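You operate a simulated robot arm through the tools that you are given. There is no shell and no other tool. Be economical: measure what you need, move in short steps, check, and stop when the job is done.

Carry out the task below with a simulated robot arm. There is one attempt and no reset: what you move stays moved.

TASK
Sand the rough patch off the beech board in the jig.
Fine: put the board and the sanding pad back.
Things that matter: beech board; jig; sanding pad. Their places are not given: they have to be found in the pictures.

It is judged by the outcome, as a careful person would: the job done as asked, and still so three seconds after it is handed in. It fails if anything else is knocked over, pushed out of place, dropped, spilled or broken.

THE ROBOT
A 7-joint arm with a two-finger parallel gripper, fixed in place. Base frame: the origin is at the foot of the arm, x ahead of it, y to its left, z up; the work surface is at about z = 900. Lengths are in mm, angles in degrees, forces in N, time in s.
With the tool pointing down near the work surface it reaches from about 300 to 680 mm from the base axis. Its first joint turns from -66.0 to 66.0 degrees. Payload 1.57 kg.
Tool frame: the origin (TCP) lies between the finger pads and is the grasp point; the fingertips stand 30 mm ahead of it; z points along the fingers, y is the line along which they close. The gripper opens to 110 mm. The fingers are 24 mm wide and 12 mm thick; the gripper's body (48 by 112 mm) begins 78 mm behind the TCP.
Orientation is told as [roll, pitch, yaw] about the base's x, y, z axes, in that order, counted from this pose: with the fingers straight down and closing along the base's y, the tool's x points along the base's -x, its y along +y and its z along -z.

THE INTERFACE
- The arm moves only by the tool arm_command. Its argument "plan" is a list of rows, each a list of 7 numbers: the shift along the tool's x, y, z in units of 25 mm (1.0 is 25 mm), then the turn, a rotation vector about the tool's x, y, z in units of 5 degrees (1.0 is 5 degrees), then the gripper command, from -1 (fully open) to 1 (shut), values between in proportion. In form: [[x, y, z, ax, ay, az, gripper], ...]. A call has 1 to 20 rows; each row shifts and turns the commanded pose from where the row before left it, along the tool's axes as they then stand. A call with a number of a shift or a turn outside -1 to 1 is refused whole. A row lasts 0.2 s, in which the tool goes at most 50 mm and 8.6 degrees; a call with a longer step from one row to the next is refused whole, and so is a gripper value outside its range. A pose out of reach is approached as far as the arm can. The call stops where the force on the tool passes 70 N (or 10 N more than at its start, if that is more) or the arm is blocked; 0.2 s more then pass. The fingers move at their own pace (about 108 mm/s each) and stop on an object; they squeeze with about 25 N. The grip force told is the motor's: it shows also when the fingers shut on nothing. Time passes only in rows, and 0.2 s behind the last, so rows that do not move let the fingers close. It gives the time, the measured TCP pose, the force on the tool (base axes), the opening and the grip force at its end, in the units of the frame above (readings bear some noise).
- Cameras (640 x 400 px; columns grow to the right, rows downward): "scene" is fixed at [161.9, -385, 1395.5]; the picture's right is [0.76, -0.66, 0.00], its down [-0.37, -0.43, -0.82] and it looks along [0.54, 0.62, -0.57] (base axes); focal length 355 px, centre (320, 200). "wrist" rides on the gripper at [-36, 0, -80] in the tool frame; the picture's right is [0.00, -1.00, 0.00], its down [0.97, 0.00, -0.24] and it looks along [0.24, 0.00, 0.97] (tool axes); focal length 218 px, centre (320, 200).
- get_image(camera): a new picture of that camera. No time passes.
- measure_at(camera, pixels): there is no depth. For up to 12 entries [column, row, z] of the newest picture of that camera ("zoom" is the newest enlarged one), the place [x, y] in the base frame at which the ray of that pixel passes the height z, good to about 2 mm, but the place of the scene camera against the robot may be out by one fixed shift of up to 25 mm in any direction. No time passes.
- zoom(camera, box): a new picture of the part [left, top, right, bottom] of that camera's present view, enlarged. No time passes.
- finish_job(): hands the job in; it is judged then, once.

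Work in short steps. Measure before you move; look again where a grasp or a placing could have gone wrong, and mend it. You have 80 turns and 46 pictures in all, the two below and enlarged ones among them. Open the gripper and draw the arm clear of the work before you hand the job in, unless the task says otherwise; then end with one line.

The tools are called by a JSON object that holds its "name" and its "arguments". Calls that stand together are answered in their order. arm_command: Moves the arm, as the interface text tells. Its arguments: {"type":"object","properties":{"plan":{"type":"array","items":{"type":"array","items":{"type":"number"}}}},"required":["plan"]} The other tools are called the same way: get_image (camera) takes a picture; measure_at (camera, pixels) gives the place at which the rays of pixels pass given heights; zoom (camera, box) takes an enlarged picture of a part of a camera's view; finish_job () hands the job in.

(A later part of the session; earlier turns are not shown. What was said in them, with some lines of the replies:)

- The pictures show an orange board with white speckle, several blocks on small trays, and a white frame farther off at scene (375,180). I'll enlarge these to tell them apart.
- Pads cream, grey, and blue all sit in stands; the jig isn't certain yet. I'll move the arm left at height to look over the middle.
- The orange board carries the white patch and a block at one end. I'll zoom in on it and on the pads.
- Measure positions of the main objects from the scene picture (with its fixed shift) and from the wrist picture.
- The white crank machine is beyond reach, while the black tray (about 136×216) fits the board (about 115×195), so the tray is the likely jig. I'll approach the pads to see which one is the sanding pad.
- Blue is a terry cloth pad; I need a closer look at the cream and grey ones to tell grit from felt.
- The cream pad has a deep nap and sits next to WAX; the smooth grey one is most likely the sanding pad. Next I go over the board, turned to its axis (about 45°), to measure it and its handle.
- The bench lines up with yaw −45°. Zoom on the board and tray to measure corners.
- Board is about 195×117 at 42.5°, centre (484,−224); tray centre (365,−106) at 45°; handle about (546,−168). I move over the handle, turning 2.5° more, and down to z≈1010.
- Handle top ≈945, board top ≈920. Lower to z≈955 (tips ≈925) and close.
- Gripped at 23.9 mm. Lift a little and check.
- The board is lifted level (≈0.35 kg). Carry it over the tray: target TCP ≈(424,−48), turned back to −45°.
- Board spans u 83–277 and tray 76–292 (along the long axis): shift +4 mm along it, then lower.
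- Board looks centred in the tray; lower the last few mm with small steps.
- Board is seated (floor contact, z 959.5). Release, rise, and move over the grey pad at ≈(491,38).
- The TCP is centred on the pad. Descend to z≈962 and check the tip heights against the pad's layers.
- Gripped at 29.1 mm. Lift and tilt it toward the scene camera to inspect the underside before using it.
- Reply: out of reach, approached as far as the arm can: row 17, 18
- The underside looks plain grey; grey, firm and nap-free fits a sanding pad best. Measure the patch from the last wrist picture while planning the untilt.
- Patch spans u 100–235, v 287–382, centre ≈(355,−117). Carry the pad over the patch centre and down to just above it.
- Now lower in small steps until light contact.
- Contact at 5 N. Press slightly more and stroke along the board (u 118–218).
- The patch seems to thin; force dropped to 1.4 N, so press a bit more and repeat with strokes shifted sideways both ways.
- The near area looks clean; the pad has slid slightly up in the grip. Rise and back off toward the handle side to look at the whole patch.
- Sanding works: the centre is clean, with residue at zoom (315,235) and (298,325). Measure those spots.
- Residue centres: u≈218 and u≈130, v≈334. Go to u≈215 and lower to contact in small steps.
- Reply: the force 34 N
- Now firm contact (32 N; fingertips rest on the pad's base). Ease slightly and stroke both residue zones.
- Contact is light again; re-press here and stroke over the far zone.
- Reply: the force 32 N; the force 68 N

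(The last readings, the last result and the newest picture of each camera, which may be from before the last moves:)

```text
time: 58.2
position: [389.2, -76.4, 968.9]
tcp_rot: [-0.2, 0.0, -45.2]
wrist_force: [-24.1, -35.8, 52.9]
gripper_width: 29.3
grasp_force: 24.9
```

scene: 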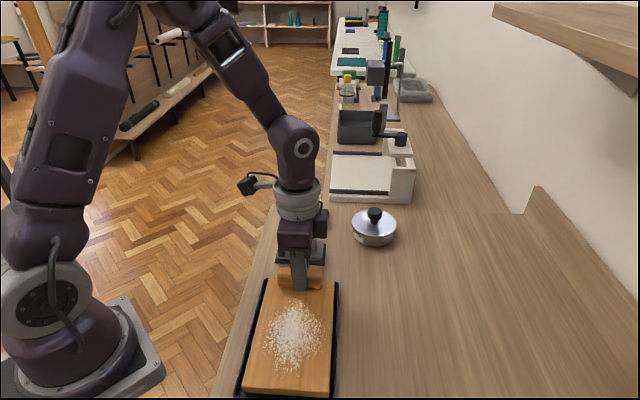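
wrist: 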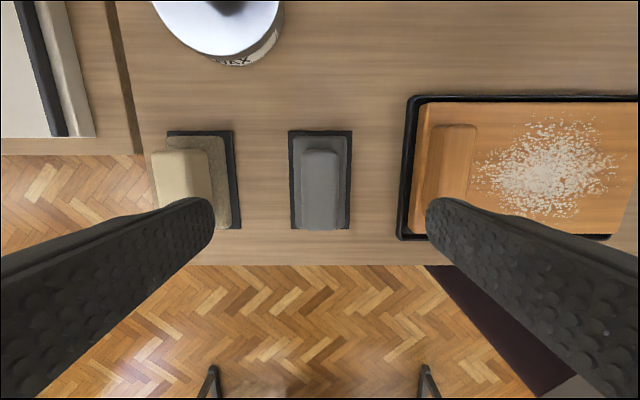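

At the handle end the pad meets resistance (u≈221). Back off, lift, and move aside to look.

{"name": "arm_command", "arguments": {"plan": [[0, -0.3, -0.04, 0, 0, 0, 1], [0, 0, -0.4, 0, 0, 0, 1], [0, 0, -0.9, 0, 0, 0, 1], [0, 0, -1, 0, 0, 0, 1], [0, 0, -0.9, 0, 0, 0, 1], [0, 0.9, 0, 0, 0, 0, 1], [0, 0.9, 0, 0, 0, 0, 1], [0, 0.9, 0, 0, 0, 0, 1], [0, 0, 0, 0, 0, 0, 1]]}}

{"name": "zoom", "arguments": {"camera": "scene", "box": [210, 220, 370, 400]}}

```text
time: 60.2
position: [435.2, -33.3, 1049.8]
tcp_rot: [0.0, 0.0, -45.0]
wrist_force: [-0.2, 1.4, -0.4]
gripper_width: 29.4
grasp_force: 24.7
```

```text
2.22 times, centred on (290, 310) of scene
```

zoom: 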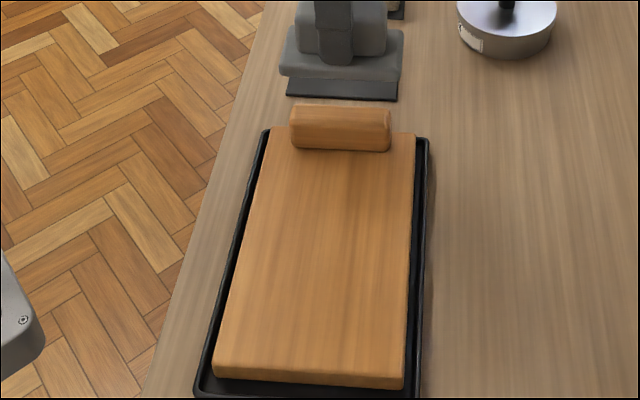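

The board is clean. Now carry the pad over its stand and check alignment.

{"name": "arm_command", "arguments": {"plan": [[0.1, 0.7, 0, 0, 0, 0, 1], [0.1, 0.8, 0, 0, 0, 0, 1], [0.1, 0.8, 0, 0, 0, 0, 1], [0.12, 0.8, 0, 0, 0, 0, 1], [0, 0.53, 0, 0, 0, 0, 1], [0, 0, 0, 0, 0, 0, 1]]}}

{"name": "get_image", "arguments": {"camera": "wrist"}}

```text
time: 61.6
position: [491.7, 40.2, 1049.6]
tcp_rot: [0.1, -0.1, -45.0]
wrist_force: [-0.1, -0.1, -0.5]
gripper_width: 29.6
grasp_force: 24.8
```

```text
6 pictures are left
```

wrist: 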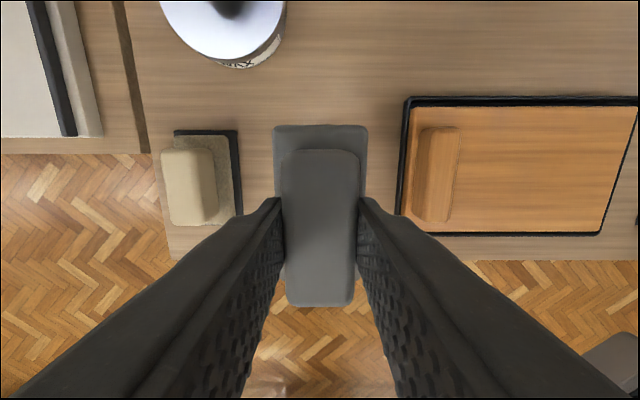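

{"name": "measure_at", "arguments": {"camera": "wrist", "pixels": [[321, 150, 1046], [319, 306, 1046], [283, 200, 1046], [359, 200, 1046], [412, 106, 923], [637, 108, 923], [602, 232, 923], [408, 232, 923], [457, 127, 949], [450, 221, 949], [426, 127, 949], [413, 219, 949]]}}

```text
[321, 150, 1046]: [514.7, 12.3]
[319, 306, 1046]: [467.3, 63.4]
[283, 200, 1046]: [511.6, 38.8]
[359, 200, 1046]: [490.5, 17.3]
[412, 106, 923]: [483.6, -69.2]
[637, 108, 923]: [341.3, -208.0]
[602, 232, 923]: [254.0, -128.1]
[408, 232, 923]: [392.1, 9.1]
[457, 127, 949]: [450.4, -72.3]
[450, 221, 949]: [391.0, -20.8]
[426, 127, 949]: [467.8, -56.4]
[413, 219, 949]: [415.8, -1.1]
```

The pad has kept its place in the grip along the stand. Lower to just above stand contact (expected TCP ≈951).

{"name": "arm_command", "arguments": {"plan": [[0, 0, 0.8, 0, 0, 0, 1], [0, 0, 0.9, 0, 0, 0, 1], [0, 0, 0.9, 0, 0, 0, 1], [0, 0, 0.7, 0, 0, 0, 1], [0, 0, 0.4, 0, 0, 0, 1], [0, 0, 0.1, 0, 0, 0, 1], [0, 0, 0, 0, 0, 0, 1]]}}

```text
time: 63.2
position: [491.7, 36.9, 953.7]
tcp_rot: [0.0, 0.1, -45.0]
wrist_force: [0.0, -0.6, 0.1]
gripper_width: 29.3
grasp_force: 25.2
```

{"name": "arm_command", "arguments": {"plan": [[0, 0, 0.06, 0, 0, 0, 1], [0, 0, 0.05, 0, 0, 0, 1], [0, 0, 0, 0, 0, 0, 1]]}}

```text
time: 64.0
position: [491.6, 37.7, 951.9]
tcp_rot: [0.0, 0.1, -45.0]
wrist_force: [-0.1, -0.9, -1.1]
gripper_width: 29.3
grasp_force: 25.2
```

{"name": "arm_command", "arguments": {"plan": [[0, 0, 0.05, 0, 0, 0, 1], [0, 0, 0.04, 0, 0, 0, 1], [0, 0, 0, 0, 0, 0, 1]]}}

```text
time: 64.8
position: [491.0, 37.4, 950.5]
tcp_rot: [-0.1, 0.0, -45.0]
wrist_force: [0.0, 1.4, 0.1]
gripper_width: 29.4
grasp_force: 25.0
```

{"name": "arm_command", "arguments": {"plan": [[0, 0, 0.05, 0, 0, 0, 1], [0, 0, 0.05, 0, 0, 0, 1], [0, 0, 0, 0, 0, 0, 1]]}}

```text
time: 65.6
position: [491.4, 37.3, 949.3]
tcp_rot: [0.0, -0.1, -44.9]
wrist_force: [-8.8, 0.2, 31.9]
gripper_width: 29.5
grasp_force: 25.1
```

Seated. Release, rise to ≈1050 and look.

{"name": "arm_command", "arguments": {"plan": [[0, 0, -0.04, 0, 0, 0, 1], [0, 0, 0, 0, 0, 0, 0.2], [0, 0, 0, 0, 0, 0, -0.3], [0, 0, -0.5, 0, 0, 0, -0.3], [0, 0, -0.9, 0, 0, 0, -0.3], [0, 0, -0.9, 0, 0, 0, -0.3], [0, 0, -0.9, 0, 0, 0, -1], [0, 0, -0.8, 0, 0, 0, -1], [0, 0, 0, 0, 0, 0, -1]]}}

{"name": "get_image", "arguments": {"camera": "wrist"}}

```text
time: 67.6
position: [492.0, 36.3, 1050.9]
tcp_rot: [0.0, 0.0, -45.0]
wrist_force: [0.9, -0.5, -0.8]
gripper_width: 110.0
grasp_force: 0.1
```

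```text
5 pictures are left
```

wrist: 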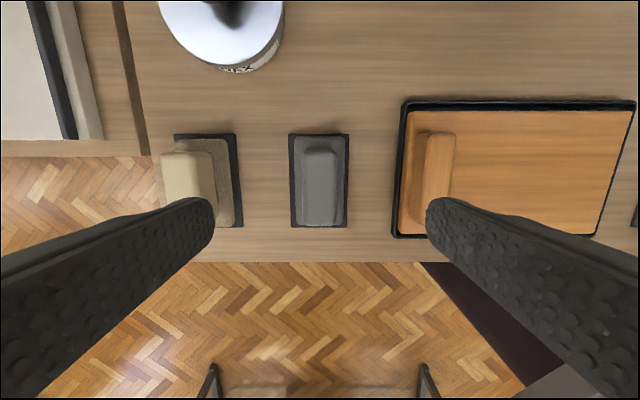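

The pad is squarely on its stand. Measure the board's and handle's present place.

{"name": "measure_at", "arguments": {"camera": "wrist", "pixels": [[424, 133, 949], [455, 133, 949], [450, 175, 949], [414, 175, 949], [409, 112, 923], [634, 112, 923], [402, 112, 908], [400, 235, 908], [637, 100, 908], [594, 236, 908]]}}

```text
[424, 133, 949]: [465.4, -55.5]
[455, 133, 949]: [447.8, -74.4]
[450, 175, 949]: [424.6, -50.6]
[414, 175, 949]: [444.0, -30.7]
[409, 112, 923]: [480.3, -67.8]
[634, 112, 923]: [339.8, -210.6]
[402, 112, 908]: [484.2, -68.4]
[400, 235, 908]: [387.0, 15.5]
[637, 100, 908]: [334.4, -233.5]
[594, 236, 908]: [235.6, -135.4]
```

Handle centre at u≈276, v≈331 → (429,−39). Move there with the gripper at ~60 mm and lower to 959.5.

{"name": "arm_command", "arguments": {"plan": [[-0.1, -0.8, 0, 0, 0, 0, -0.1], [-0.1, -0.8, 0, 0, 0, 0, -0.1], [-0.15, -0.8, 0, 0, 0, 0, -0.1], [0, -0.8, 0, 0, 0, 0, -0.1], [0, -0.7, 0, 0, 0, 0, -0.1], [0, 0, 0.5, 0, 0, 0, -0.1], [0, 0, 0.8, 0, 0, 0, -0.1], [0, 0, 0.8, 0, 0, 0, -0.1], [0, 0, 0.6, 0, 0, 0, -0.1], [0, 0, 0.5, 0, 0, 0, -0.1], [0, 0, 0.4, 0, 0, 0, -0.1], [0, 0, 0, 0, 0, 0, -0.1]]}}

```text
time: 70.2
position: [429.4, -39.3, 957.9]
tcp_rot: [0.0, 0.0, -45.0]
wrist_force: [0.2, 0.0, 0.7]
gripper_width: 60.4
grasp_force: 0.1
```

{"name": "arm_command", "arguments": {"plan": [[0, 0, -0.04, 0, 0, 0, 0.2], [0, 0, 0, 0, 0, 0, 0.5], [0, 0, 0, 0, 0, 0, 1], [0, 0, 0, 0, 0, 0, 1]]}}

```text
time: 71.2
position: [428.4, -40.0, 958.8]
tcp_rot: [0.1, 0.0, -45.0]
wrist_force: [1.0, 0.6, -0.6]
gripper_width: 23.8
grasp_force: 24.9
```

Gripped at 23.8 mm. Lift and carry back to the original pose (545,−168.5), yaw −47.5.

{"name": "arm_command", "arguments": {"plan": [[0, 0, -0.4, 0, 0, 0, 1], [0, 0, -0.7, 0, 0, 0, 1], [0, 0, -0.8, 0, 0, 0, 1], [0, 0, -0.6, 0, 0, 0, 1], [0, 0, 0, 0, 0, 0.5, 1], [-0.6, 0, 0, 0, 0, 0, 1], [-0.9, 0, 0, 0, 0, 0, 1], [-0.9, 0, 0, 0, 0, 0, 1], [-0.9, 0, 0, 0, 0, 0, 1], [-0.9, 0, 0, 0, 0, 0, 1], [-0.9, 0, 0, 0, 0, 0, 1], [-0.9, 0, 0, 0, 0, 0, 1], [-0.65, 0, 0, 0, 0, 0, 1], [-0.3, -0.03, 0, 0, 0, 0, 1], [0, 0, 0, 0, 0, 0, 1]]}}

{"name": "get_image", "arguments": {"camera": "wrist"}}

```text
time: 74.4
position: [544.7, -166.9, 1022.9]
tcp_rot: [0.0, 0.1, -47.5]
wrist_force: [-0.9, 0.5, -3.2]
gripper_width: 23.6
grasp_force: 25.3
```

```text
4 pictures are left
```

wrist: 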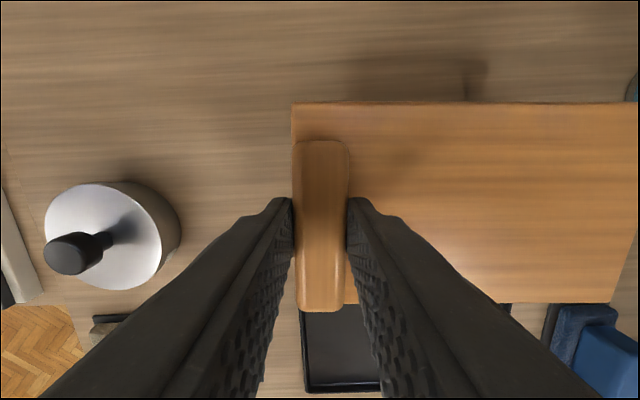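

The board sits in the hand as at first. Lower to the bench at the original spot.

{"name": "arm_command", "arguments": {"plan": [[-0.04, 0, 0.4, 0, 0, 0, 1], [0, 0, 0.7, 0, 0, 0, 1], [0, 0, 0.7, 0, 0, 0, 1], [0, 0, 0.5, 0, 0, 0, 1], [0, 0, 0.2, 0, 0, 0, 1], [0, 0, 0.08, 0, 0, 0, 1], [0, 0, 0, 0, 0, 0, 1]]}}

```text
time: 76.0
position: [546.2, -168.2, 958.1]
tcp_rot: [0.0, 0.0, -47.5]
wrist_force: [0.3, -0.3, -3.2]
gripper_width: 23.7
grasp_force: 24.8
```

{"name": "arm_command", "arguments": {"plan": [[0, 0, 0.06, 0, 0, 0, 1], [0, 0, 0.05, 0, 0, 0, 1], [0, 0, 0, 0, 0, 0, 1]]}}

```text
time: 76.8
position: [545.4, -167.6, 955.9]
tcp_rot: [0.1, 0.0, -47.5]
wrist_force: [-3.5, 3.6, 10.3]
gripper_width: 23.8
grasp_force: 25.1
```

Bench contact at z 955.9, same as the original. Release gently, rise and draw back.

{"name": "arm_command", "arguments": {"plan": [[0, 0, 0, 0, 0, 0, 0.4], [0, 0, 0, 0, 0, 0, 0], [0, 0, 0, 0, 0, 0, -0.3], [0, 0, -0.4, 0, 0, 0, -0.3], [0, 0, -0.9, 0, 0, 0, -0.3], [0, 0, -1, 0, 0, 0, -1], [0, 0, -1, 0, 0, 0, -1], [0, 0, -1, 0, 0, 0, -1], [0, 0, -1, 0, 0, 0, -1], [0, 0, -1, 0, 0, 0, -1], [0.9, 0, -1, 0, 0, 0, -1], [0.9, 0, -1, 0, 0, 0, -1], [0.9, 0, -0.5, 0, 0, 0, -1], [0.9, 0, 0, 0, 0, 0, -1], [0.9, 0, 0, 0, 0, 0, -1], [0, 0, 0, 0, 0, 0, -1]]}}

{"name": "get_image", "arguments": {"camera": "scene"}}

{"name": "get_image", "arguments": {"camera": "wrist"}}

```text
time: 80.2
position: [468.6, -85.2, 1175.0]
tcp_rot: [0.0, 0.0, -47.5]
wrist_force: [-0.7, 0.0, -0.1]
gripper_width: 110.0
grasp_force: 0.0
```

```text
3 pictures are left
```

scene: 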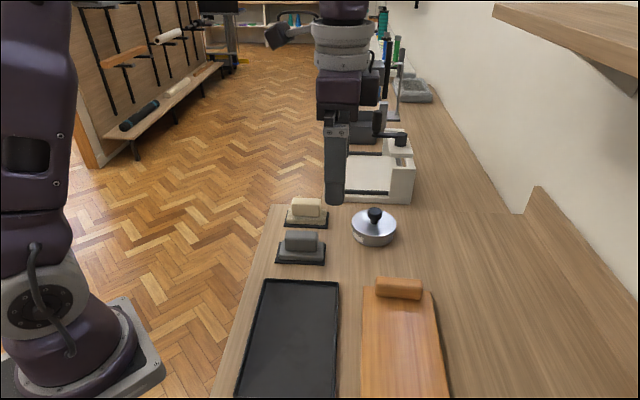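

```text
2 pictures are left
```

wrist: 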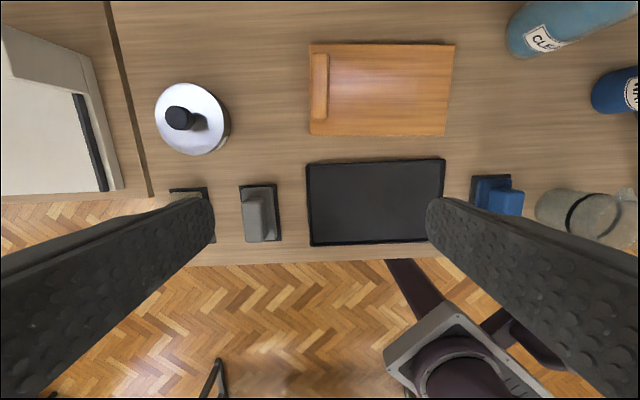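

Board, pad and tray are back where they were. One zoom to confirm the patch is fully gone.

{"name": "zoom", "arguments": {"camera": "wrist", "box": [300, 35, 465, 140]}}

```text
3.81 times, centred on (382, 88) of wrist
```

zoom: 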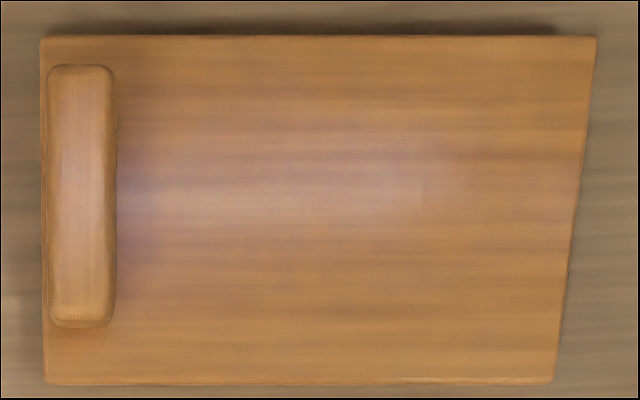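

The board is clean and everything is in place; I hand it in.

{"name": "finish_job", "arguments": {}}

```text
The job is handed in.
```

I sanded the rough patch off the beech board in the black tray, which I took to be the jig, using the grey pad as the sanding pad; the board and pad are back in their places, and the arm is clear with the gripper open.
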